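You operate a simulated robot arm through the tools that you are given. There is no shell and no other tool. Be economical: measure what you need, move in short steps, check, and stop when the job is done.

Carry out the task below with a simulated robot arm. There is one attempt and no reset: what you move stays moved.

JOB
Bring the line up with only the middle welder and belt switched on.
Fine: open the red air valve, turn the key on, flip those two switches and push start last. Leave the hoses and other controls as they are.
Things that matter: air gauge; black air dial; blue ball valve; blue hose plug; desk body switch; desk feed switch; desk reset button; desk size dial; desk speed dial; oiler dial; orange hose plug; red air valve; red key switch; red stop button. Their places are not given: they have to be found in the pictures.

It is judged by the outcome, as a careful person would: the job done as asked, and still so three seconds after it is handed in. It fails if anything else is knocked over, pushed out of place, dropped, spilled or broken.

ROBOT AND FRAMES
A 6-joint arm with a two-finger parallel gripper, fixed in place. Base frame: the origin is at the foot of the arm, x ahead of it, y to its left, z up; the work surface is at about z = 0.8. Units: m, degrees, N and s.
With the tool pointing down near the work surface it reaches from about 0.36 to 0.82 m from the base axis. Its first joint turns from -166.0 to 166.0 degrees. Payload 3.91 kg.
The tool frame sits at the grasp point between the pads (the TCP): z along the fingers, y along the line on which they close. The tips reach 0.03 m beyond it. The gripper opens to 0.11 m. The fingers are 0.02 m wide and 0.01 m thick; the gripper's body (0.048 by 0.112 m) begins 0.055 m behind the TCP.
Orientation is that of the tool frame in the base frame, as a unit quaternion [x, y, z, w]. With the fingers straight down and closing along the base's y, the tool's x points along the base's -x, its y along +y and its z along -z.

CONTROLS
- The arm moves only by the tool step_arm. Its argument "plan" is a list of rows, each an object (a shift or turn left out is 0, a gripper value left out holds the last) with "angular": the turn, a rotation vector about the tool's x, y, z in degrees, a list of three; "translation": the shift along the tool's x, y, z in m, a list of three; "jaw": the opening, from 0 (shut) to 1 (fully open). In form: [{"angular": [rx, ry, rz], "translation": [dx, dy, dz], "jaw": jaw}, ...]. A call has 1 to 8 rows; each row shifts and turns the commanded pose from where the row before left it, along the tool's axes as they then stand. Rows are played at 5 a second. More than 0.05 m and 8.6 degrees between two rows, or a gripper value outside its range, and nothing of the call is played. Where a pose cannot be reached the arm comes as near as it can. A force on the tool above 40 N (or 10 N above the force at the start of the call, whichever is more), or a blocked arm, ends the call early, and 0.2 s more pass. Each finger travels about 0.045 m/s and halts on what it meets, pressing with about 38 N; the grip force reading is that of the motor and also rises with nothing between the fingers. The clock runs only during rows and for 0.2 s after the last one: add rows that do not move to give the fingers time. It gives the time, the measured TCP pose, the force on the tool (base axes), the opening and the grip force at its end, in the units of the frame above (readings bear some noise), with the torque about the TCP (base axes, N m) and any sound that the robot's microphone picked up.
- Cameras (640 x 400 px; columns grow to the right, rows downward): "scene" is fixed at [0.2185, -0.4983, 1.5983]; the picture's right is [0.90, -0.44, 0.00], its down [-0.25, -0.51, -0.83] and it looks along [0.36, 0.74, -0.56] (base axes); focal length 370 px, centre (320, 200). "wrist" rides on the gripper at [0.077, 0.007, -0.115] in the tool frame; the picture's right is [-0.09, 1.00, 0.00], its down [-0.80, -0.07, -0.59] and it looks along [-0.59, -0.05, 0.80] (tool axes); focal length 270 px, centre (320, 200).
- get_image(camera): a new picture of that camera. It takes no simulated time.
- slide_trunk(by): slides the trunk up (or, below 0, down) by that many m; the arm rides with it, the base frame stays. It gives what a move gives, with no picture.
- measure_at(camera, pixels): there is no depth. For up to 12 entries [column, row, z] of the newest picture of that camera ("zoom" is the newest enlarged one), the place [x, y] in the base frame at which the ray of that pixel passes the height z, good to about 0.003 m. It takes no simulated time.
- enlarge(camera, box): a new picture of the part [left, top, right, bottom] of that camera's present view, enlarged. It takes no simulated time.
- job_done(): hands the job in; it is judged then, once.

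Keep the steps short. Do not move on a guess: measure, check each grasp and each placing, and mend mistakes. In all there are 80 turns and 34 pictures (those below and enlarged ones count). Leave the gripper open and the arm clear of the work at the hand-in unless told otherwise, and finish with a single line.

The tools are called after "Call:" as name(argument=value, ...) on one line, values as JSON. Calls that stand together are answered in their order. step_arm: Moves the arm, as the interface text tells. Its arguments: {"type":"object","properties":{"plan":{"type":"array","items":{"type":"object","properties":{"angular":{"type":"array","items":{"type":"number"}},"translation":{"type":"array","items":{"type":"number"}},"jaw":{"type":"number"}}}}},"required":["plan"]} The other tools are called the same way: slide_trunk (by) slides the trunk up or down; get_image (camera) takes a picture; measure_at (camera, pixels) gives the place at which the rays of pixels pass given heights; enlarge (camera, box) takes an enlarged picture of a part of a camera's view; job_done () hands the job in.

At the start:

```text
t: 0.0
eef_pos: [0.4092, 0.2877, 1.1712]
ee_rot: [0.0, 1.0, 0.0, 0.0]
force: [-0.4, 0.6, -0.2]
torque: [0.03, 0.0, -0.01]
width: 0.1102
grasp_force: 0.1
trunk travel left (down, up): [-0.525, 0.085]
```

scene: 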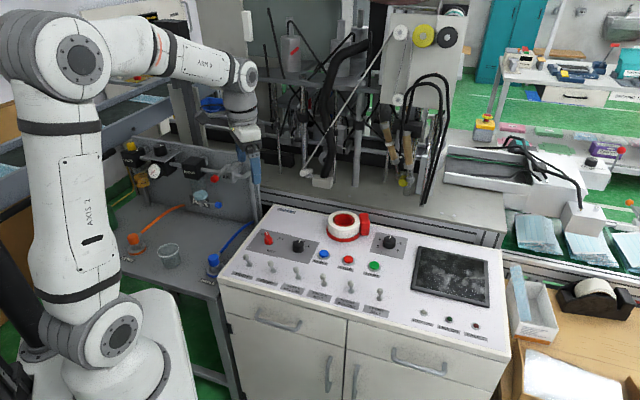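
wrist: 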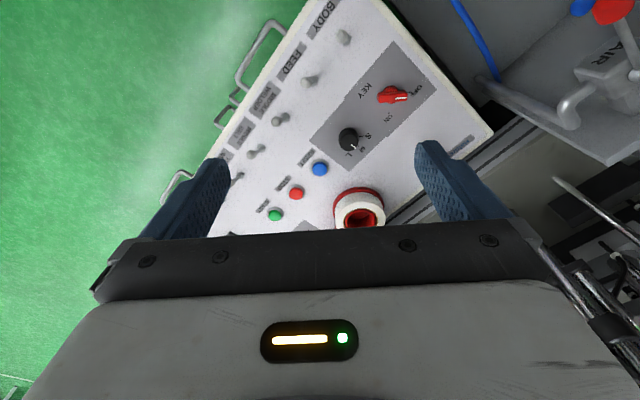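

I see the desk with its switches, key and buttons, and the air panel on the left. I'll enlarge both areas to read the labels.

Call:
enlarge(camera="scene", box=[220, 200, 420, 325])

Call:
enlarge(camera="scene", box=[100, 120, 280, 290])

```text
3.20 times, centred on (320, 262) of scene
```

zoom: 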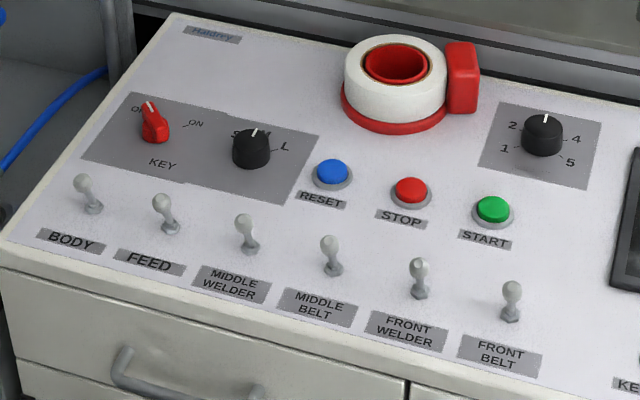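

```text
2.35 times, centred on (190, 205) of scene
```

zoom: 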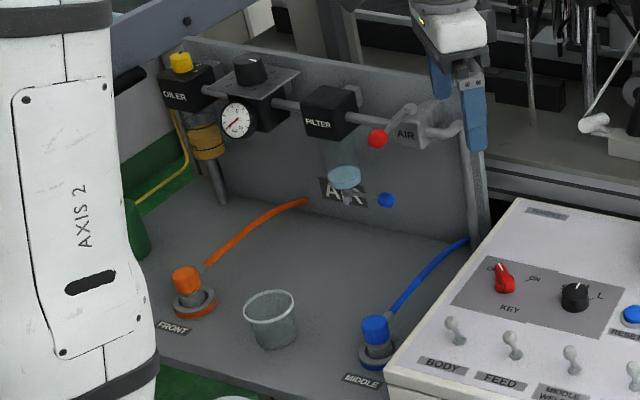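

I'll triangulate the panel controls by measuring the same points in both cameras at two heights.

Call:
measure_at(camera="scene", pixels=[[348, 259, 0.85], [348, 259, 0.95], [324, 254, 0.85], [324, 254, 0.95], [374, 266, 0.85], [374, 266, 0.95], [298, 245, 0.85], [298, 245, 0.95], [268, 238, 0.85], [268, 238, 0.95]])

Call:
measure_at(camera="wrist", pixels=[[296, 193, 0.85], [296, 193, 0.95], [320, 169, 0.85], [320, 169, 0.95], [275, 215, 0.85], [275, 215, 0.95], [349, 139, 0.85], [349, 139, 0.95], [393, 96, 0.85], [393, 96, 0.95], [612, 10, 0.95], [612, 10, 1.05]])

Call:
enlarge(camera="wrist", box=[200, 0, 440, 230])

```text
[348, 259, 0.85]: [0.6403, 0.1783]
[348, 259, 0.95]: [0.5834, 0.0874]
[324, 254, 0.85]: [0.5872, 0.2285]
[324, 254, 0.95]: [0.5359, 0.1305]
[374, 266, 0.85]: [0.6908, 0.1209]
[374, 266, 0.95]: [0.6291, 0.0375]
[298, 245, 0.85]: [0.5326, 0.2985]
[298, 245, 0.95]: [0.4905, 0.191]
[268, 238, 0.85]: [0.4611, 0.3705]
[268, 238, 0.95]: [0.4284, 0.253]
```

```text
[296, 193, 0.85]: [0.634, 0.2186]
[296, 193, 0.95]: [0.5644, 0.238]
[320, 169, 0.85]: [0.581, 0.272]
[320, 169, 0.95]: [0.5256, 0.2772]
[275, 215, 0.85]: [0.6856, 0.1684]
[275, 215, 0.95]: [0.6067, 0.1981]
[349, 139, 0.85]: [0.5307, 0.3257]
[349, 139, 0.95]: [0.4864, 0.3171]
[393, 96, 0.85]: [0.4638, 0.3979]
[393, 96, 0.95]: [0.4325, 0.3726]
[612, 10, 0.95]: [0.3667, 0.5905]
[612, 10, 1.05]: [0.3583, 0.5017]
```

```text
1.74 times, centred on (320, 115) of wrist
```

zoom: 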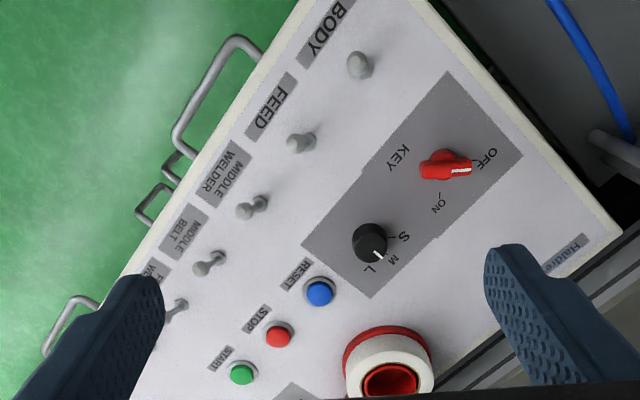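

The button tops come out at z≈0.81, so the panel is at z≈0.8. Next I'll measure the switches and the red valve in the scene view and the wrist zoom.

Call:
measure_at(camera="scene", pixels=[[296.6, 268.3, 0.82], [298.9, 277.6, 0.8], [323, 275, 0.82], [324.3, 284, 0.8], [246, 255.5, 0.82], [250, 265.5, 0.8], [379.7, 289, 0.82], [379.7, 298, 0.8], [213.5, 178.6, 0.9], [213.5, 178.6, 1.0]])

Call:
measure_at(camera="zoom", pixels=[[243, 211, 0.82], [262, 203, 0.82], [243, 211, 0.8], [262, 203, 0.8], [358, 65, 0.82], [200, 270, 0.82], [218, 258, 0.82], [200, 270, 0.8], [218, 258, 0.8]])

```text
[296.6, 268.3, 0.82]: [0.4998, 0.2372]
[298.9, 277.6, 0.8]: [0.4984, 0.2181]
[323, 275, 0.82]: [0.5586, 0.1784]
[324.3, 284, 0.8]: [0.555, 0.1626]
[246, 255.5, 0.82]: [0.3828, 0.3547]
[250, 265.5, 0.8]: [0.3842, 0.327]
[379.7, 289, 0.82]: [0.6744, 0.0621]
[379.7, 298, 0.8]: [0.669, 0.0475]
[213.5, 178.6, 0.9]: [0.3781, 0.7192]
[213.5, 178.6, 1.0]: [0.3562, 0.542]
```

```text
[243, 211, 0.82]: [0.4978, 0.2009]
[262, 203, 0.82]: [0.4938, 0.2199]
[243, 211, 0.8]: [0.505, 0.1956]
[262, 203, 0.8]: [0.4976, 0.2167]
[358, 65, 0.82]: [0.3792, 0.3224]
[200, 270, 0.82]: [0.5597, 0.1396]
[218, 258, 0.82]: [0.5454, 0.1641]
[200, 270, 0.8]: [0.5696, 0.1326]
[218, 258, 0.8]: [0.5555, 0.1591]
```

The levers all lean toward the operator side, which is off. The middle welder tip is at about (0.487, 0.209, 0.849), and the red valve ball at about (0.36, 0.55, 0.995). I'll enlarge the valve, then turn the wrist for a closer view.

Call:
enlarge(camera="scene", box=[180, 150, 260, 200])

Call:
step_arm(plan=[{"translation": [0.04, 0.02, -0.02], "angular": [0, 0, 0]}, {"translation": [0.04, 0.02, -0.02], "angular": [0, 0, 0]}, {"angular": [0, 0, -8]}, {"angular": [0, 0, -8]}, {"angular": [0, 0, -8]}, {"angular": [0, 0, -8]}, {"angular": [0, 0, -8]}])

Call:
get_image(camera="wrist")

```text
8.00 times, centred on (220, 175) of scene
```

zoom: 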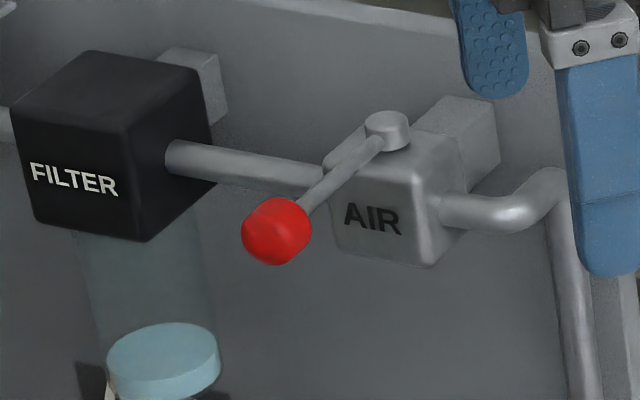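

```text
t: 1.6
eef_pos: [0.3299, 0.3265, 1.2115]
ee_rot: [-0.344, 0.939, 0.001, 0.0]
force: [-0.4, -0.2, -0.7]
torque: [-0.01, 0.0, -0.01]
width: 0.11
grasp_force: 0.1
trunk travel left (down, up): [-0.525, 0.085]
```

```text
27 pictures are left
```

wrist: 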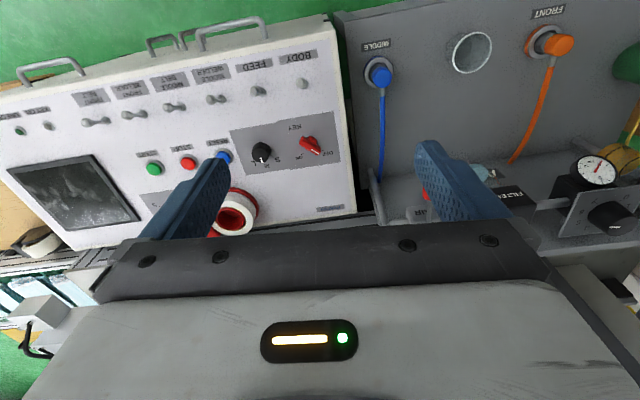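

The air valve lever pivots on top of the block, and it points out toward the operator, across the pipe. I'll move above it to look straight down.

Call:
step_arm(plan=[{"translation": [-0.0378, 0.0294, 0]}, {"translation": [-0.0378, 0.0294, 0]}, {"translation": [-0.0378, 0.0294, 0]}, {"translation": [-0.0378, 0.0294, 0]}, {"translation": [-0.0378, 0.0294, 0], "angular": [0, 0, -3.3]}])

Call:
get_image(camera="wrist")

Call:
measure_at(camera="scene", pixels=[[228.5, 166, 1.0], [228.5, 166, 1.03], [214.6, 178.75, 0.98], [214.6, 178.75, 1.0]])

```text
t: 2.8
eef_pos: [0.381, 0.5624, 1.2102]
ee_rot: [-0.369, 0.929, 0.001, -0.001]
force: [0.7, 0.4, -0.4]
torque: [-0.01, -0.01, 0.02]
width: 0.11
grasp_force: 0.0
trunk travel left (down, up): [-0.525, 0.085]
```

```text
26 pictures are left
```

wrist: 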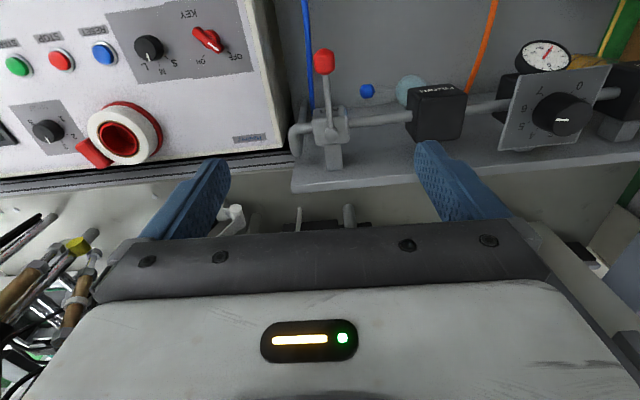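

```text
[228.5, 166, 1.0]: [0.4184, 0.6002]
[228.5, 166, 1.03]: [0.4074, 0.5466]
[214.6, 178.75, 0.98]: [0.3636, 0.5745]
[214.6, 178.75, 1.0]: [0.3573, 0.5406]
```

The lever is square to the pipe, so the valve is closed. I'll measure the ball and pivot in this view and enlarge it.

Call:
measure_at(camera="wrist", pixels=[[324, 62, 0.98], [324, 62, 1.0], [324, 62, 1.02], [330, 113, 0.98], [330, 113, 1.0], [330, 113, 1.02], [435, 112, 0.98], [367, 91, 0.9]])

Call:
enlarge(camera="wrist", box=[270, 30, 430, 180])

```text
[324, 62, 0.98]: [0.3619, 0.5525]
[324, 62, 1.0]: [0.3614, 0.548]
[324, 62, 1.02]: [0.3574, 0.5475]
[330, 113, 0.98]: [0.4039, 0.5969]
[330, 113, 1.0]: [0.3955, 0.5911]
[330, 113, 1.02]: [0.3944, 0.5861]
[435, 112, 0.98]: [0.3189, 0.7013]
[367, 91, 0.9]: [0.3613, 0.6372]
```

```text
2.67 times, centred on (350, 105) of wrist
```

zoom: 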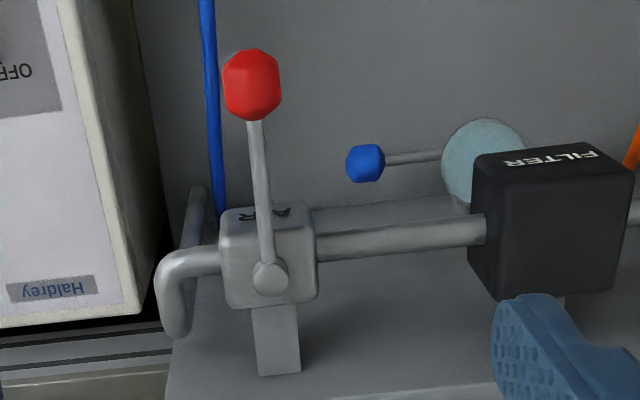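

The ball is at about (0.361, 0.549, 0.995) and the lever is about 0.06 m long. I'll lower partway with the jaws half open to straddle the ball, then check alignment.

Call:
step_arm(plan=[{"translation": [0.0238, 0.004, 0.02], "jaw": 0.55}, {"translation": [0, 0, 0.045]}, {"translation": [0, 0, 0.045]}, {"translation": [0, 0, 0.03]}, {}])

Call:
get_image(camera="wrist")

Call:
enlarge(camera="scene", box=[170, 130, 266, 190])

```text
t: 4.0
eef_pos: [0.3617, 0.5491, 1.0722]
ee_rot: [-0.369, 0.93, 0.001, 0.0]
force: [0.1, -0.1, 0.4]
torque: [-0.01, 0.03, -0.03]
width: 0.0607
grasp_force: 0.1
trunk travel left (down, up): [-0.525, 0.085]
```

```text
24 pictures are left
```

wrist: 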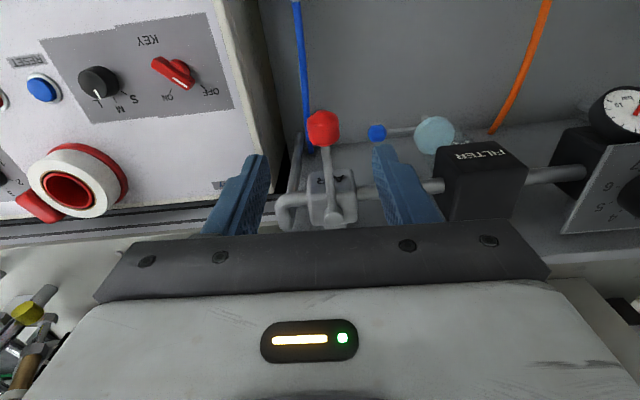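

```text
6.67 times, centred on (218, 160) of scene
```

zoom: 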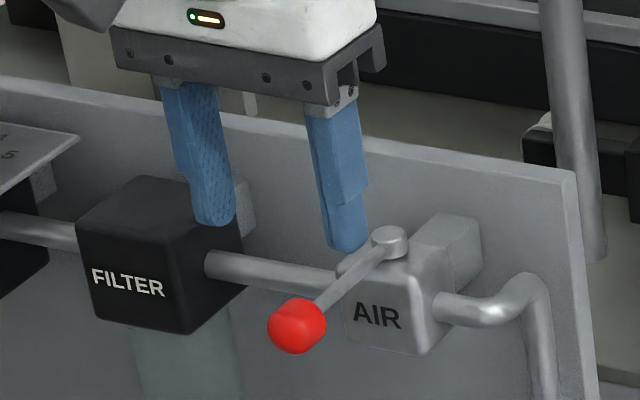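

Call:
measure_at(camera="wrist", pixels=[[323, 128, 0.985], [323, 128, 1.0], [334, 215, 1.0], [334, 215, 1.015]])

Call:
measure_at(camera="zoom", pixels=[[297, 326, 0.985], [297, 326, 1.0], [389, 240, 1.0], [389, 240, 1.015]])

```text
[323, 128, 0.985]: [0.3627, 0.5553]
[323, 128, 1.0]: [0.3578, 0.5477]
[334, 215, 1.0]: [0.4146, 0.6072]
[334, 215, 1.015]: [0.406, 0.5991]
```

```text
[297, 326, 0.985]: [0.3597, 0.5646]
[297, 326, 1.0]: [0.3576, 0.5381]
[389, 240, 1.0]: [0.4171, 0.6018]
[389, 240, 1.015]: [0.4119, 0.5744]
```

The ball is at (0.360, 0.5515, 0.992) and the pivot at (0.417, 0.609), so the lever is 0.081 m long. I'll lower to straddle the ball and narrow the jaws.

Call:
step_arm(plan=[{"translation": [0, 0.002, 0.035]}, {"translation": [0, 0, 0.03]}, {"jaw": 0.38}, {}, {}])

Call:
step_arm(plan=[{"translation": [0, 0.01, 0]}, {"translation": [0, 0.006, 0]}, {"translation": [0, 0.004, 0]}])

Call:
get_image(camera="wrist")

```text
t: 5.2
eef_pos: [0.3593, 0.5495, 1.0049]
ee_rot: [-0.369, 0.929, 0.0, 0.001]
force: [-0.6, 0.2, -0.5]
torque: [-0.01, -0.03, 0.0]
width: 0.0417
grasp_force: 0.1
trunk travel left (down, up): [-0.525, 0.085]
```

```text
t: 6.0
eef_pos: [0.3479, 0.562, 1.0048]
ee_rot: [-0.368, 0.93, -0.001, -0.002]
force: [11.2, -20.9, -6.4]
torque: [-0.17, 0.01, -0.24]
width: 0.0532
grasp_force: 11.6
trunk travel left (down, up): [-0.525, 0.085]
```

```text
22 pictures are left
```

wrist: 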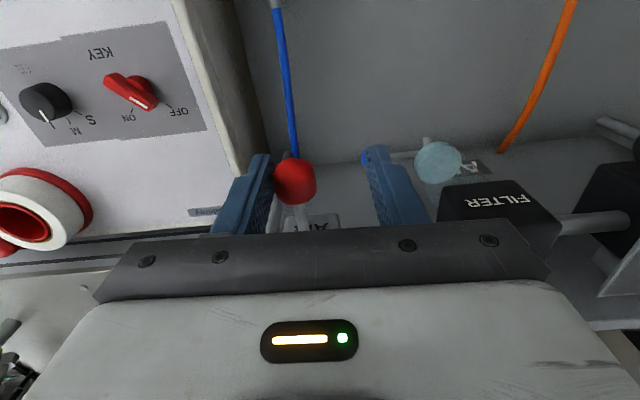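

Pushing toward the filter is blocked: the force rose to about 24 N and the ball did not move. I'll back off and try the other way, toward the desk.

Call:
step_arm(plan=[{"translation": [0, -0.012, 0]}, {"translation": [0, -0.01, 0]}, {"translation": [0, -0.01, 0]}, {"translation": [0, -0.006, 0]}, {"translation": [0, -0.006, 0]}])

Call:
get_image(camera="wrist")

```text
t: 7.2
eef_pos: [0.376, 0.5312, 1.0066]
ee_rot: [-0.369, 0.929, 0.0, -0.001]
force: [0.0, -0.1, 0.1]
torque: [-0.03, -0.02, 0.03]
width: 0.0419
grasp_force: 0.0
trunk travel left (down, up): [-0.525, 0.085]
```

```text
21 pictures are left
```

wrist: 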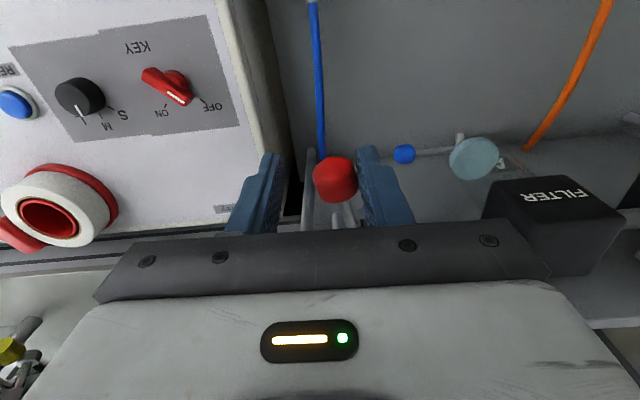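

The ball followed freely this way, with no force. I'll carry on along the arc, turning the tool with the lever.

Call:
step_arm(plan=[{"angular": [0, 0, -8]}, {"angular": [0, 0, -4]}, {"translation": [-0.0019, -0.0112, 0], "angular": [0, 0, -8]}, {"translation": [-0.0019, -0.0112, 0], "angular": [0, 0, -8]}, {"translation": [-0.0019, -0.0112, 0], "angular": [0, 0, -8]}])

Call:
get_image(camera="wrist")

```text
t: 8.4
eef_pos: [0.4083, 0.5214, 1.006]
ee_rot: [-0.639, 0.769, -0.001, 0.0]
force: [0.8, -0.3, -0.7]
torque: [0.0, 0.0, 0.0]
width: 0.0416
grasp_force: 0.1
trunk travel left (down, up): [-0.525, 0.085]
```

```text
20 pictures are left
```

wrist: 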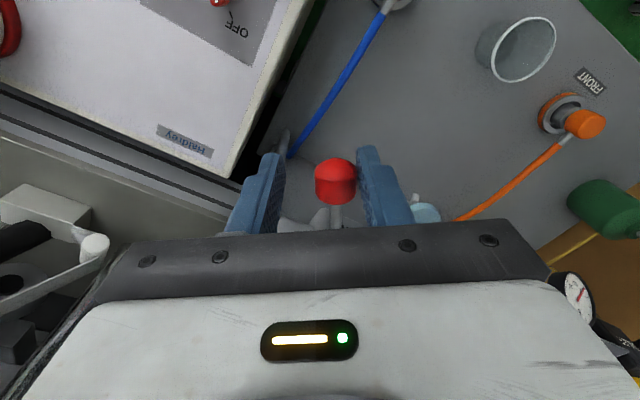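

The lever is tracking well at about 36° turned. I'll finish the rest of the quarter turn.

Call:
step_arm(plan=[{"translation": [-0.0019, -0.0112, 0], "angular": [0, 0, -8]}, {"translation": [-0.0019, -0.0112, 0], "angular": [0, 0, -8]}, {"translation": [-0.0019, -0.0112, 0], "angular": [0, 0, -8]}, {"translation": [-0.0019, -0.0112, 0], "angular": [0, 0, -8]}, {"translation": [-0.0019, -0.0112, 0], "angular": [0, 0, -8]}, {"translation": [-0.0019, -0.0112, 0], "angular": [0, 0, -8]}, {"translation": [-0.0014, -0.0084, 0], "angular": [0, 0, -6]}])

Call:
get_image(camera="wrist")

```text
t: 10.0
eef_pos: [0.478, 0.5491, 1.0072]
ee_rot: [0.918, -0.396, 0.001, 0.001]
force: [-0.7, 0.2, 0.5]
torque: [0.01, 0.0, -0.02]
width: 0.0418
grasp_force: 0.1
trunk travel left (down, up): [-0.525, 0.085]
```

```text
19 pictures are left
```

wrist: 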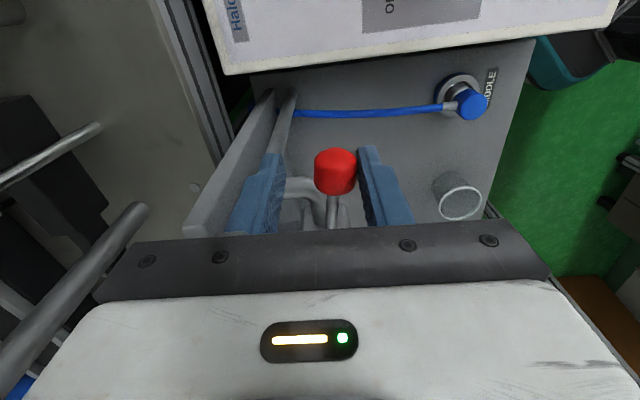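

The lever is now almost along the pipe. I'll narrow the jaws slightly to stay clear of the back panel and nudge gently to the stop.

Call:
step_arm(plan=[{"jaw": 0.3}, {}, {"translation": [-0.0005, -0.004, 0]}, {"translation": [-0.0005, -0.004, 0]}, {}])

Call:
enlarge(camera="scene", box=[190, 120, 286, 190])

```text
t: 11.2
eef_pos: [0.4822, 0.5558, 1.0055]
ee_rot: [0.918, -0.397, 0.0, 0.0]
force: [0.3, 0.3, -0.8]
torque: [0.0, 0.01, -0.02]
width: 0.0327
grasp_force: 0.1
trunk travel left (down, up): [-0.525, 0.085]
```

```text
5.71 times, centred on (238, 155) of scene
```

zoom: 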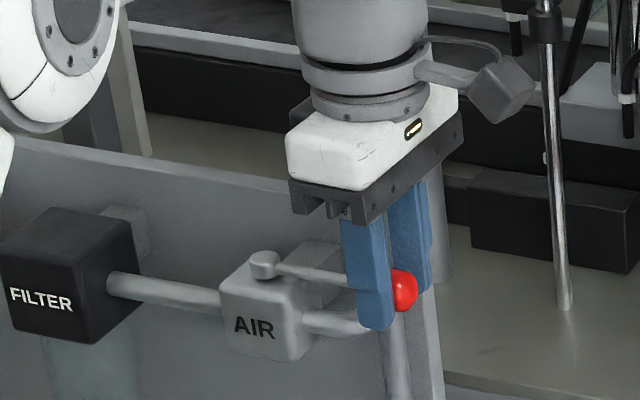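

Call:
step_arm(plan=[{"translation": [-0.0005, -0.004, 0]}, {"translation": [-0.0003, -0.003, 0]}, {"translation": [-0.0003, -0.003, 0]}])

```text
t: 12.0
eef_pos: [0.4863, 0.5607, 1.0062]
ee_rot: [0.918, -0.397, 0.0, 0.002]
force: [-10.8, -18.8, -3.9]
torque: [-0.21, 0.06, 0.06]
width: 0.0431
grasp_force: 10.4
trunk travel left (down, up): [-0.525, 0.085]
```

Resistance of about 22 N with the trailing finger pushed back means the stop is reached and the valve is fully open. I'll back off, open the jaws a little and lift clear.

Call:
step_arm(plan=[{"translation": [0, 0.009, 0]}, {"translation": [0, 0, -0.03]}, {"translation": [0, 0, -0.04]}, {"translation": [0, 0, -0.04]}, {"translation": [0, 0, -0.04], "jaw": 0.5}])

Call:
enlarge(camera="scene", box=[140, 130, 290, 220])

```text
t: 13.2
eef_pos: [0.4805, 0.5553, 1.1565]
ee_rot: [0.918, -0.397, 0.0, 0.0]
force: [-1.0, 0.2, -0.1]
torque: [0.02, -0.02, 0.01]
width: 0.0549
grasp_force: 0.0
trunk travel left (down, up): [-0.525, 0.085]
```

```text
4.27 times, centred on (215, 175) of scene
```

zoom: 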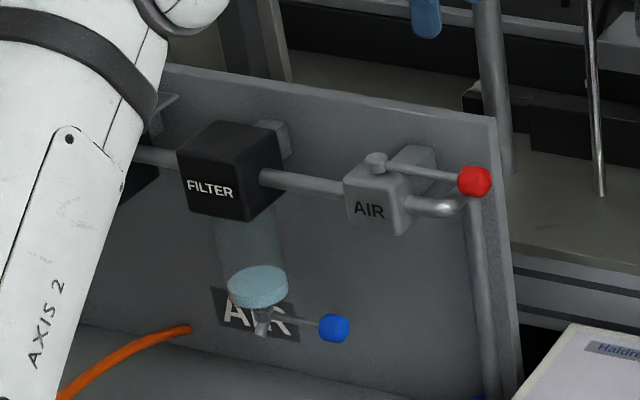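

The lever now lies along the pipe, so the red air valve is open. Next I'll go above the key and turn the wrist back.

Call:
step_arm(plan=[{"translation": [0.0257, 0.0275, 0]}, {"translation": [0.0257, 0.0275, 0]}, {"translation": [0.0257, 0.0275, 0]}, {"translation": [0.0257, 0.0275, 0]}, {"angular": [0, 0, 8.5]}, {"angular": [0, 0, 8.5]}, {"angular": [0, 0, 8.5]}, {"angular": [0, 0, 8.5]}])

Call:
step_arm(plan=[{"angular": [0, 0, 8.5]}, {"angular": [0, 0, 8.5]}, {"angular": [0, 0, 8.5]}, {"angular": [0, 0, 8.5]}, {"translation": [0, 0, 0.05]}, {"translation": [0, 0, 0.05]}, {"translation": [0, 0, 0.02]}])

Call:
get_image(camera="wrist")

```text
t: 15.0
eef_pos: [0.4711, 0.4066, 1.155]
ee_rot: [0.761, -0.648, 0.0, 0.0]
force: [0.6, -0.2, 0.0]
torque: [-0.01, 0.01, 0.01]
width: 0.0549
grasp_force: 0.1
trunk travel left (down, up): [-0.525, 0.085]
```

```text
t: 16.6
eef_pos: [0.4728, 0.4077, 1.0369]
ee_rot: [-0.54, 0.842, 0.0, 0.0]
force: [-0.3, -0.5, 0.9]
torque: [0.0, -0.05, -0.02]
width: 0.0548
grasp_force: 0.0
trunk travel left (down, up): [-0.525, 0.085]
```

```text
16 pictures are left
```

wrist: 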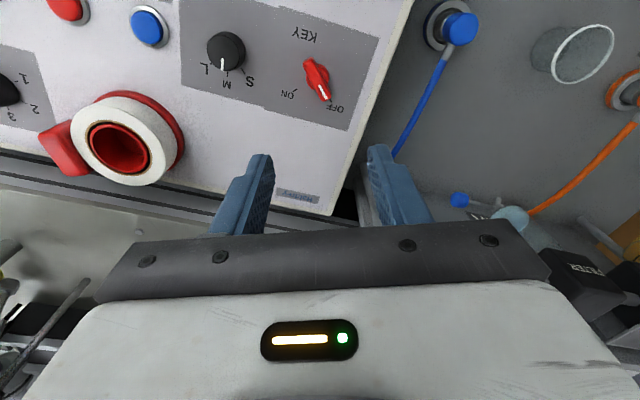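

I'll measure the key blade ends and the OFF and ON marks.

Call:
measure_at(camera="wrist", pixels=[[310, 64, 0.825], [324, 98, 0.825], [317, 80, 0.825], [317, 80, 0.81], [337, 107, 0.8], [290, 93, 0.8]])

Call:
enlarge(camera="wrist", box=[265, 30, 375, 130])

```text
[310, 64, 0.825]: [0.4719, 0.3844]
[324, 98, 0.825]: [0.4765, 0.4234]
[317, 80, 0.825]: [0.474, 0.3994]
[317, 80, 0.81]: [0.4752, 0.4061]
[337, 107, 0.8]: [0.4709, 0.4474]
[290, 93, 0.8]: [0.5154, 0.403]
```

```text
4.00 times, centred on (320, 80) of wrist
```

zoom: 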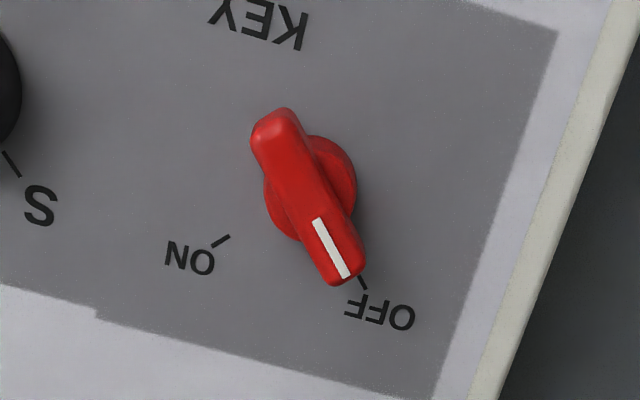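

Call:
measure_at(camera="zoom", pixels=[[310, 188, 0.805], [363, 282, 0.8], [220, 242, 0.8], [275, 130, 0.83], [347, 268, 0.83], [275, 130, 0.82], [347, 268, 0.82]])

Call:
enlarge(camera="scene", box=[240, 215, 304, 255])

Call:
measure_at(camera="zoom", pixels=[[310, 188, 0.805]])

```text
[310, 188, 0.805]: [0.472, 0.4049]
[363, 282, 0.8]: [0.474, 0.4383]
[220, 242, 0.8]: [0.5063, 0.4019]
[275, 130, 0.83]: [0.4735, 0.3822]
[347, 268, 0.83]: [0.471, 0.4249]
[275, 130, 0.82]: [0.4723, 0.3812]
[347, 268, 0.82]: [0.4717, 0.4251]
```

```text
10.00 times, centred on (272, 235) of scene
```

zoom: 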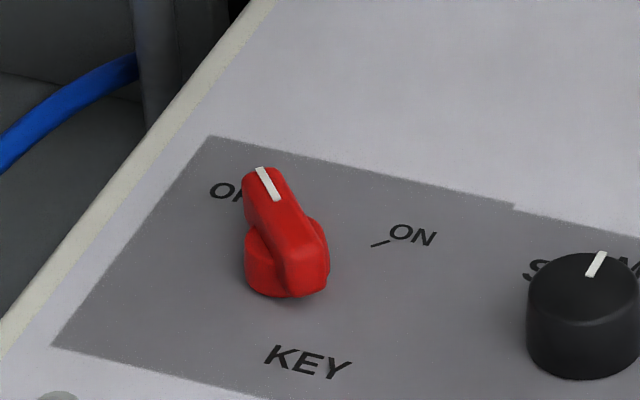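

```text
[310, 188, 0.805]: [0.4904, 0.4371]
```

The key is centred at (0.472, 0.405), with OFF along +y and ON along +x, so it needs 90° clockwise. I'll check the blade height from the scene view.

Call:
measure_at(camera="zoom", pixels=[[263, 170, 0.82], [263, 170, 0.84], [305, 280, 0.8], [305, 280, 0.82], [325, 250, 0.81]])

Call:
step_arm(plan=[{"angular": [0, 0, -8.3]}, {"angular": [0, 0, -8.2]}, {"angular": [0, 0, -8.2]}, {"translation": [0, 0, 0.05]}, {"translation": [0, 0, 0.05]}, {"translation": [0, 0, 0.03]}])

```text
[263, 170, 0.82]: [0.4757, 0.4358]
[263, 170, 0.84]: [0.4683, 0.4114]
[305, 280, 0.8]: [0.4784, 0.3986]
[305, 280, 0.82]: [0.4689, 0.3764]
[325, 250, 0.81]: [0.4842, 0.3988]
```

```text
t: 18.0
eef_pos: [0.4722, 0.4069, 0.9086]
ee_rot: [0.707, -0.707, 0.0, 0.0]
force: [-0.4, -0.6, -0.4]
torque: [0.03, 0.0, -0.01]
width: 0.0552
grasp_force: 0.0
trunk travel left (down, up): [-0.525, 0.085]
```

The blade top is at z≈0.829. I'll lower to TCP z≈0.846 and close on the blade.

Call:
step_arm(plan=[{"translation": [0.001, 0, 0.03]}, {"translation": [0.001, 0, 0.02]}, {"translation": [0, 0, 0.0125]}, {"jaw": 0.25}, {}, {}])

Call:
get_image(camera="wrist")

```text
t: 19.4
eef_pos: [0.4714, 0.4056, 0.8441]
ee_rot: [0.707, -0.707, 0.0, 0.0]
force: [6.3, -0.5, -0.1]
torque: [0.06, -0.22, 0.01]
width: 0.0313
grasp_force: 3.4
trunk travel left (down, up): [-0.525, 0.085]
```

```text
13 pictures are left
```

wrist: 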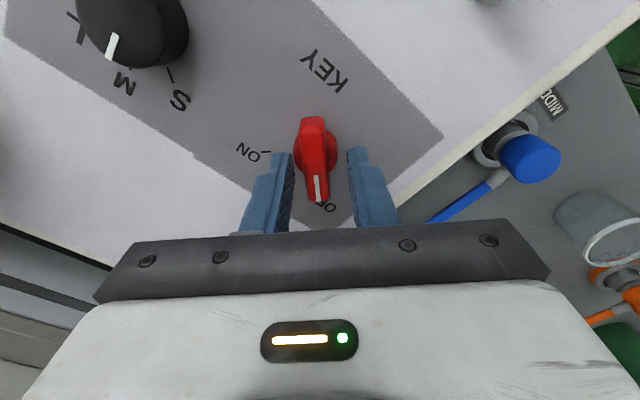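

One finger touched the key's base collar. I'll open slightly, shift 2.5 mm toward +x, raise 5 mm and close on the blade alone.

Call:
step_arm(plan=[{"jaw": 0.4}, {"translation": [0, -0.0025, -0.005]}, {"jaw": 0.05}, {}, {}, {}])

```text
t: 20.8
eef_pos: [0.4737, 0.4048, 0.85]
ee_rot: [0.707, -0.707, 0.001, 0.0]
force: [1.9, 0.8, 0.7]
torque: [-0.17, -0.05, 0.01]
width: 0.0141
grasp_force: 45.5
trunk travel left (down, up): [-0.525, 0.085]
```

The blade is gripped at 14 mm width. I'll turn it clockwise in steps while watching the torque.

Call:
step_arm(plan=[{"angular": [0, 0, 8]}, {"angular": [0, 0, 8]}, {"angular": [0, 0, 8]}, {"angular": [0, 0, 8]}, {"angular": [0, 0, 8]}, {"angular": [0, 0, 8]}, {"angular": [0, 0, 8]}, {"angular": [0, 0, 8]}])

Call:
step_arm(plan=[{"angular": [0, 0, 8]}, {"angular": [0, 0, 8]}, {"angular": [0, 0, 6]}, {"angular": [0, 0, 4]}])

Call:
get_image(camera="wrist")

```text
t: 22.6
eef_pos: [0.4745, 0.4031, 0.8491]
ee_rot: [-0.223, 0.975, 0.0, 0.001]
force: [9.8, -13.5, 2.3]
torque: [0.23, -1.53, 0.05]
width: 0.0137
grasp_force: 45.4
trunk travel left (down, up): [-0.525, 0.085]
```

```text
t: 23.6
eef_pos: [0.4756, 0.4042, 0.8494]
ee_rot: [0.001, 1.0, 0.001, -0.001]
force: [19.6, -20.6, 5.8]
torque: [-0.7, -0.24, 0.12]
width: 0.0136
grasp_force: 45.1
trunk travel left (down, up): [-0.525, 0.085]
```

```text
12 pictures are left
```

wrist: 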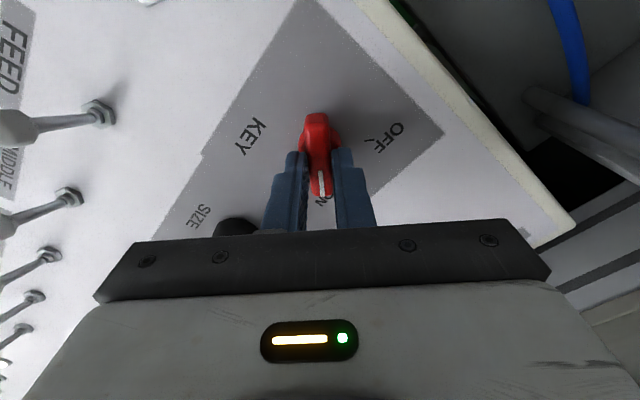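

The key points at ON. I'll release, lift, and check it from the scene camera.

Call:
step_arm(plan=[{"jaw": 0.3}, {}, {}, {"translation": [0, 0, -0.03]}, {"translation": [0, 0, -0.04]}, {"translation": [0, 0, -0.04]}])

Call:
enlarge(camera="scene", box=[225, 215, 345, 290])

```text
t: 25.0
eef_pos: [0.4749, 0.4057, 0.9607]
ee_rot: [0.0, 1.0, 0.0, 0.0]
force: [0.8, 0.2, -0.3]
torque: [0.02, 0.01, 0.01]
width: 0.0331
grasp_force: 0.0
trunk travel left (down, up): [-0.525, 0.085]
```

```text
5.33 times, centred on (285, 252) of scene
```

zoom: 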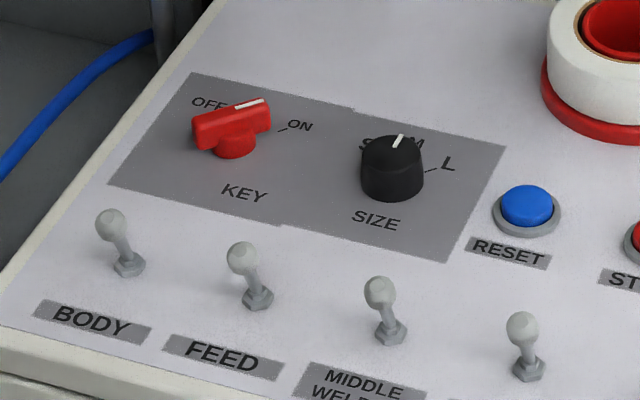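

The key is on. Next I'll close the jaws, move to just in front (operator side) of the middle welder lever, and turn the tool square to the desk.

Call:
step_arm(plan=[{"translation": [0.0, -0.044, 0], "jaw": 0}, {"translation": [0.0, -0.044, 0], "angular": [0, 0, -8]}])

Call:
step_arm(plan=[{"angular": [0, 0, -8]}, {"angular": [0, 0, -8]}, {"angular": [0, 0, -8]}, {"angular": [0, 0, -8]}, {"angular": [0, 0, -4.5]}])

```text
t: 25.6
eef_pos: [0.4741, 0.3158, 0.9599]
ee_rot: [-0.07, 0.998, 0.0, 0.0]
force: [0.0, 0.2, 0.0]
torque: [0.01, 0.01, 0.0]
width: 0.0
grasp_force: 18.9
trunk travel left (down, up): [-0.525, 0.085]
```

```text
t: 26.8
eef_pos: [0.4743, 0.3165, 0.9582]
ee_rot: [-0.38, 0.925, 0.001, -0.001]
force: [-0.3, 0.3, 0.4]
torque: [0.02, 0.04, 0.0]
width: 0.0
grasp_force: 38.0
trunk travel left (down, up): [-0.525, 0.085]
```

Call:
step_arm(plan=[{"translation": [0.0323, -0.029, 0]}, {"translation": [0.0323, -0.029, 0]}, {"translation": [0.0323, -0.029, 0]}])

Call:
get_image(camera="wrist")

Call:
measure_at(camera="zoom", pixels=[[379, 290, 0.84], [379, 290, 0.85], [523, 327, 0.84], [523, 327, 0.85], [388, 335, 0.805], [530, 370, 0.805]])

```text
t: 27.6
eef_pos: [0.4656, 0.1892, 0.9592]
ee_rot: [-0.379, 0.925, 0.0, 0.0]
force: [-0.1, 0.2, -0.1]
torque: [0.01, 0.0, 0.03]
width: 0.0001
grasp_force: 38.1
trunk travel left (down, up): [-0.525, 0.085]
```

```text
10 pictures are left
```

wrist: 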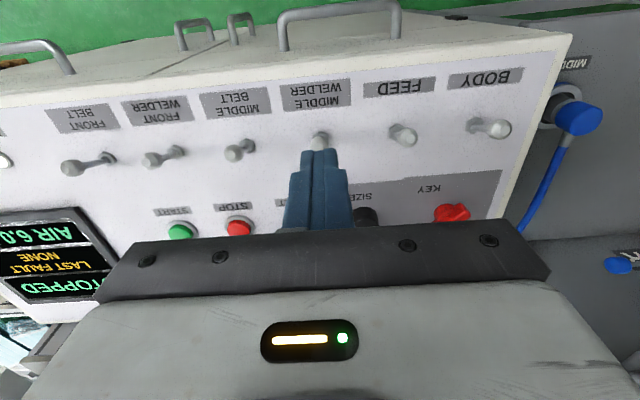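

```text
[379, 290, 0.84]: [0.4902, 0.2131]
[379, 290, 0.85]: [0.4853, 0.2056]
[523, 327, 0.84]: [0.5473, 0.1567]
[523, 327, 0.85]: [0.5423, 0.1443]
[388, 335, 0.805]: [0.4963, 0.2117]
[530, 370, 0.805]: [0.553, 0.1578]
```

The display is lit with air at 6.0 and shows stopped. I'll triangulate the two knobs.

Call:
measure_at(camera="wrist", pixels=[[320, 138, 0.84], [320, 138, 0.85], [232, 153, 0.84], [232, 153, 0.85], [250, 142, 0.805]])

```text
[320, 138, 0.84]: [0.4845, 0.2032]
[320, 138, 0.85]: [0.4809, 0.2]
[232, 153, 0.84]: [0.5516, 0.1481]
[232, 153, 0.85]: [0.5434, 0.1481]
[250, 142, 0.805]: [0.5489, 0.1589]
```

The welder knob is at about (0.483, 0.203, 0.85) and the belt knob at about (0.544, 0.148, 0.848). I'll lower in front of the welder knob and push it back.

Call:
step_arm(plan=[{"translation": [0.009, -0.003, 0]}, {"translation": [0, 0, 0.04]}, {"translation": [0, 0, 0.04]}, {"translation": [0, 0, 0.014]}])

Call:
step_arm(plan=[{"translation": [-0.01, 0, 0]}, {"translation": [-0.01, 0, 0]}, {"translation": [-0.01, 0, 0]}, {"translation": [-0.008, 0, 0]}, {"translation": [-0.006, 0, 0]}])

Call:
enlarge(camera="scene", box=[260, 230, 356, 290])

```text
t: 28.6
eef_pos: [0.4627, 0.1787, 0.8653]
ee_rot: [-0.378, 0.926, 0.0, 0.0]
force: [-0.3, -0.3, -0.8]
torque: [-0.01, -0.03, -0.01]
width: 0.0001
grasp_force: 37.7
trunk travel left (down, up): [-0.525, 0.085]
```

```text
t: 29.8
eef_pos: [0.4941, 0.2097, 0.8648]
ee_rot: [-0.378, 0.926, 0.0, 0.0]
force: [0.9, 0.0, -0.6]
torque: [-0.01, -0.01, -0.01]
width: 0.0
grasp_force: 37.7
trunk travel left (down, up): [-0.525, 0.085]
```

```text
6.67 times, centred on (308, 260) of scene
```

zoom: 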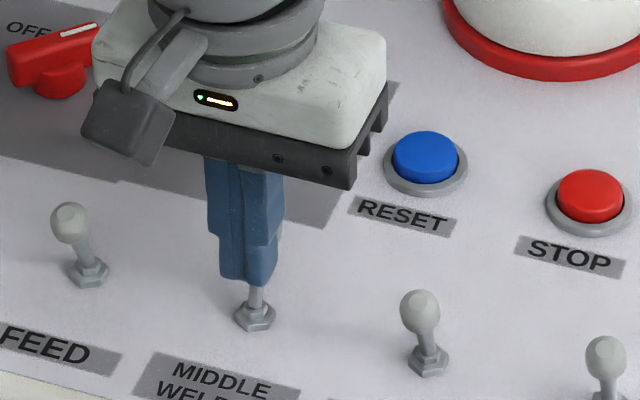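

The lever has swung over with no remaining force. I'll retreat, lift, shift to the belt lever and look.

Call:
step_arm(plan=[{"translation": [0.038, 0, 0]}, {"translation": [0, 0, -0.045]}, {"translation": [0, -0.04, 0]}, {"translation": [0, -0.0385, 0]}])

Call:
get_image(camera="wrist")

```text
t: 30.8
eef_pos: [0.5209, 0.1262, 0.9107]
ee_rot: [-0.378, 0.926, 0.001, 0.0]
force: [0.2, 0.0, 0.1]
torque: [0.03, 0.01, 0.0]
width: 0.0001
grasp_force: 37.7
trunk travel left (down, up): [-0.525, 0.085]
```

```text
8 pictures are left
```

wrist: 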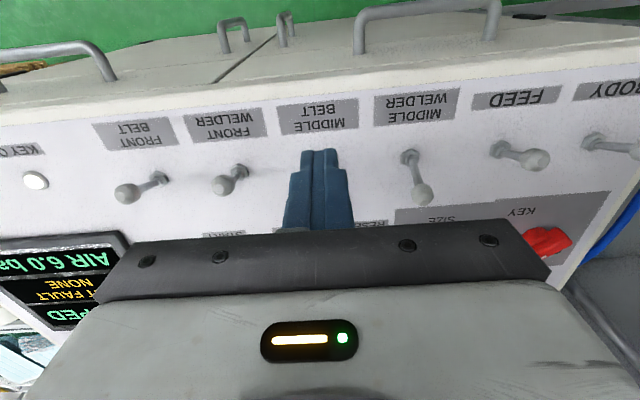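

The middle welder lever is flipped and its neighbours are unchanged. I'll do the same on the belt lever, which is directly behind the fingers.

Call:
step_arm(plan=[{"translation": [0, 0, 0.046]}, {"translation": [-0.01, 0, 0]}, {"translation": [-0.01, 0, 0]}, {"translation": [-0.01, 0, 0]}, {"translation": [-0.008, 0, 0]}, {"translation": [-0.006, 0, 0]}])

Call:
step_arm(plan=[{"translation": [0.038, 0, 0]}, {"translation": [0, 0, -0.05]}, {"translation": [0, 0, -0.04]}])

Call:
enlarge(camera="scene", box=[225, 220, 417, 340])

```text
t: 32.2
eef_pos: [0.5513, 0.1534, 0.8637]
ee_rot: [-0.378, 0.926, 0.0, -0.002]
force: [-8.2, -15.5, 2.8]
torque: [-0.32, 0.13, -0.03]
width: 0.0
grasp_force: 37.4
trunk travel left (down, up): [-0.525, 0.085]
```

```text
t: 33.0
eef_pos: [0.5249, 0.1318, 0.9551]
ee_rot: [-0.379, 0.925, 0.0, 0.0]
force: [0.2, -0.3, -0.7]
torque: [0.0, -0.02, 0.0]
width: 0.0003
grasp_force: 37.6
trunk travel left (down, up): [-0.525, 0.085]
```

```text
3.33 times, centred on (321, 280) of scene
```

zoom: 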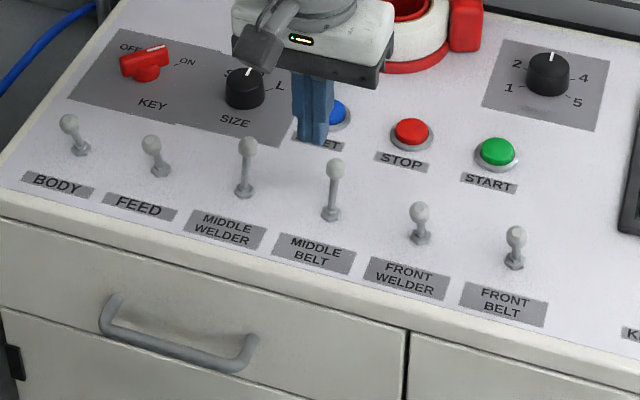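

Both middle levers are on and the other four are unchanged. I'll move above the green START button at about (0.714, 0.155) and verify before pressing.

Call:
step_arm(plan=[{"translation": [-0.0377, -0.0291, 0]}, {"translation": [-0.0377, -0.0291, 0]}, {"translation": [-0.0377, -0.0291, 0]}, {"translation": [-0.0377, -0.0291, 0]}, {"translation": [0, 0, 0.05]}, {"translation": [0, 0, 0.03]}])

Call:
measure_at(camera="zoom", pixels=[[497, 149, 0.812], [498, 156, 0.802]])

Call:
get_image(camera="wrist")

Call:
enlarge(camera="scene", box=[326, 230, 422, 290])

```text
t: 34.4
eef_pos: [0.7148, 0.1539, 0.8729]
ee_rot: [-0.378, 0.926, -0.001, 0.001]
force: [0.1, 0.7, 0.2]
torque: [-0.01, 0.01, 0.02]
width: 0.0001
grasp_force: 37.8
trunk travel left (down, up): [-0.525, 0.085]
```

```text
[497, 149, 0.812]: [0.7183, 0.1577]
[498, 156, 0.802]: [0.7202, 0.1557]
```

```text
6 pictures are left
```

wrist: 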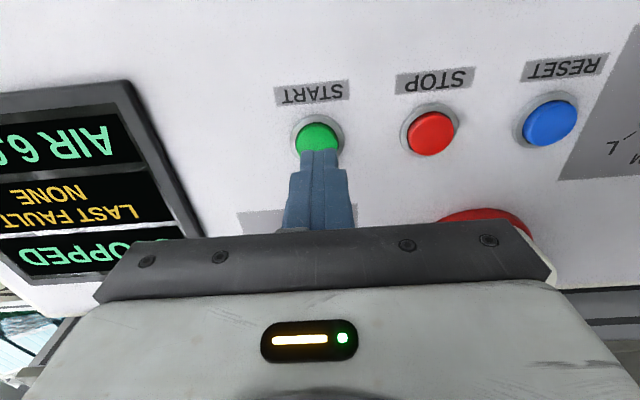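

```text
6.67 times, centred on (374, 260) of scene
```

zoom: 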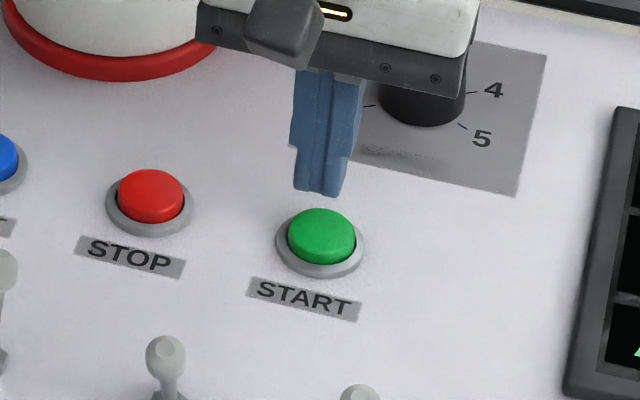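

Call:
measure_at(camera="wrist", pixels=[[317, 137, 0.812], [317, 141, 0.802]])

```text
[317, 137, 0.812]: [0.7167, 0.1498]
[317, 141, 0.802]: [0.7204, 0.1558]
```

The button centre is at about (0.718, 0.155), 3 mm from the fingers. I'll correct that and press down in small steps.

Call:
step_arm(plan=[{"translation": [-0.0028, -0.0014, 0.012]}, {"translation": [0, 0, 0.014]}, {"translation": [0, 0, 0.004]}, {"translation": [0, 0, 0.003]}, {"translation": [0, 0, 0.003]}])

```text
t: 35.6
eef_pos: [0.718, 0.1545, 0.8389]
ee_rot: [-0.378, 0.926, -0.001, -0.001]
force: [-1.3, -1.3, 3.9]
torque: [-0.03, 0.07, 0.0]
width: 0.0
grasp_force: 37.9
trunk travel left (down, up): [-0.525, 0.085]
heard: click
```

A click came with the press. I'll lift off and read the display.

Call:
step_arm(plan=[{"translation": [0, 0, -0.03]}, {"translation": [0, 0, -0.04]}, {"translation": [0.02, 0.03, -0.03], "jaw": 0.6}, {"translation": [0.02, 0.03, -0.03]}, {"translation": [0.02, 0.03, -0.03]}, {}])

Call:
get_image(camera="scene")

Call:
enlarge(camera="scene", box=[340, 220, 532, 340])

```text
t: 37.0
eef_pos: [0.6126, 0.1761, 0.9969]
ee_rot: [-0.38, 0.925, -0.001, 0.001]
force: [-0.4, 0.0, 1.0]
torque: [0.02, -0.03, -0.02]
width: 0.066
grasp_force: 0.0
trunk travel left (down, up): [-0.525, 0.085]
```

```text
4 pictures are left
```

scene: 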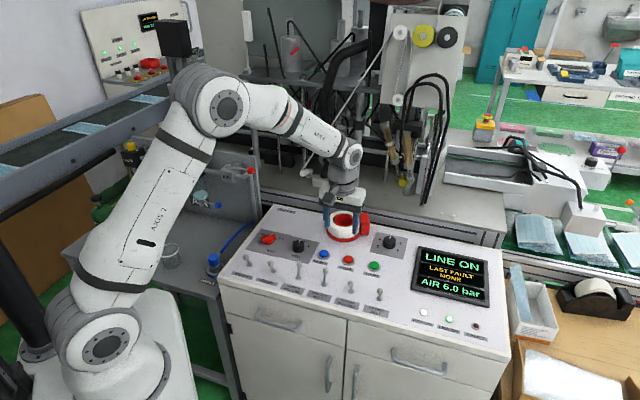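

```text
3.33 times, centred on (436, 280) of scene
```

zoom: 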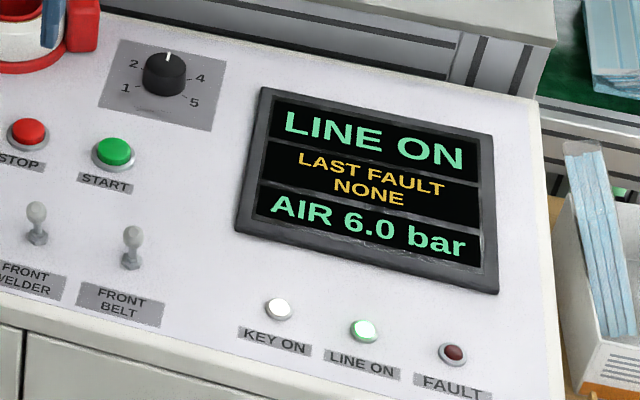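

The display reads LINE ON with no fault and air at 6.0 bar. I'll raise the arm clear with the gripper open.

Call:
step_arm(plan=[{"translation": [0, 0, -0.05], "jaw": 1}, {"translation": [0, 0, -0.05]}, {"translation": [0, 0, -0.04]}, {}, {}, {}])

Call:
get_image(camera="scene")

```text
t: 38.4
eef_pos: [0.6105, 0.1747, 1.1394]
ee_rot: [-0.379, 0.925, 0.0, 0.0]
force: [0.2, 0.5, 0.3]
torque: [-0.01, 0.0, 0.0]
width: 0.1101
grasp_force: 0.0
trunk travel left (down, up): [-0.525, 0.085]
```

```text
2 pictures are left
```

scene: 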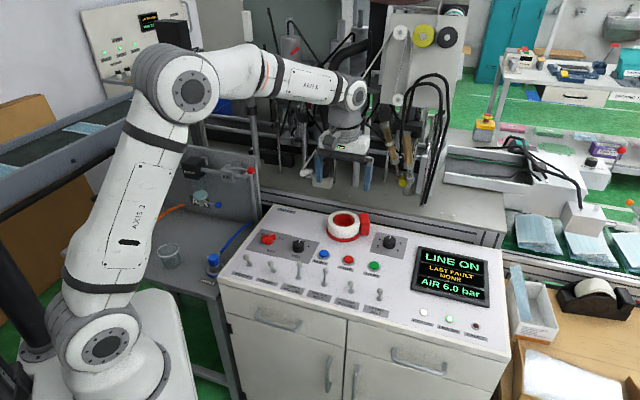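

The line is still on, the arm is clear and the gripper is open, so I'm handing in.

Call:
job_done()

```text
The job is handed in.
```

The line is on with only the middle welder and middle belt switched on: red air valve open, key on, start pushed last, display reading LINE ON, no fault, air 6.0 bar.
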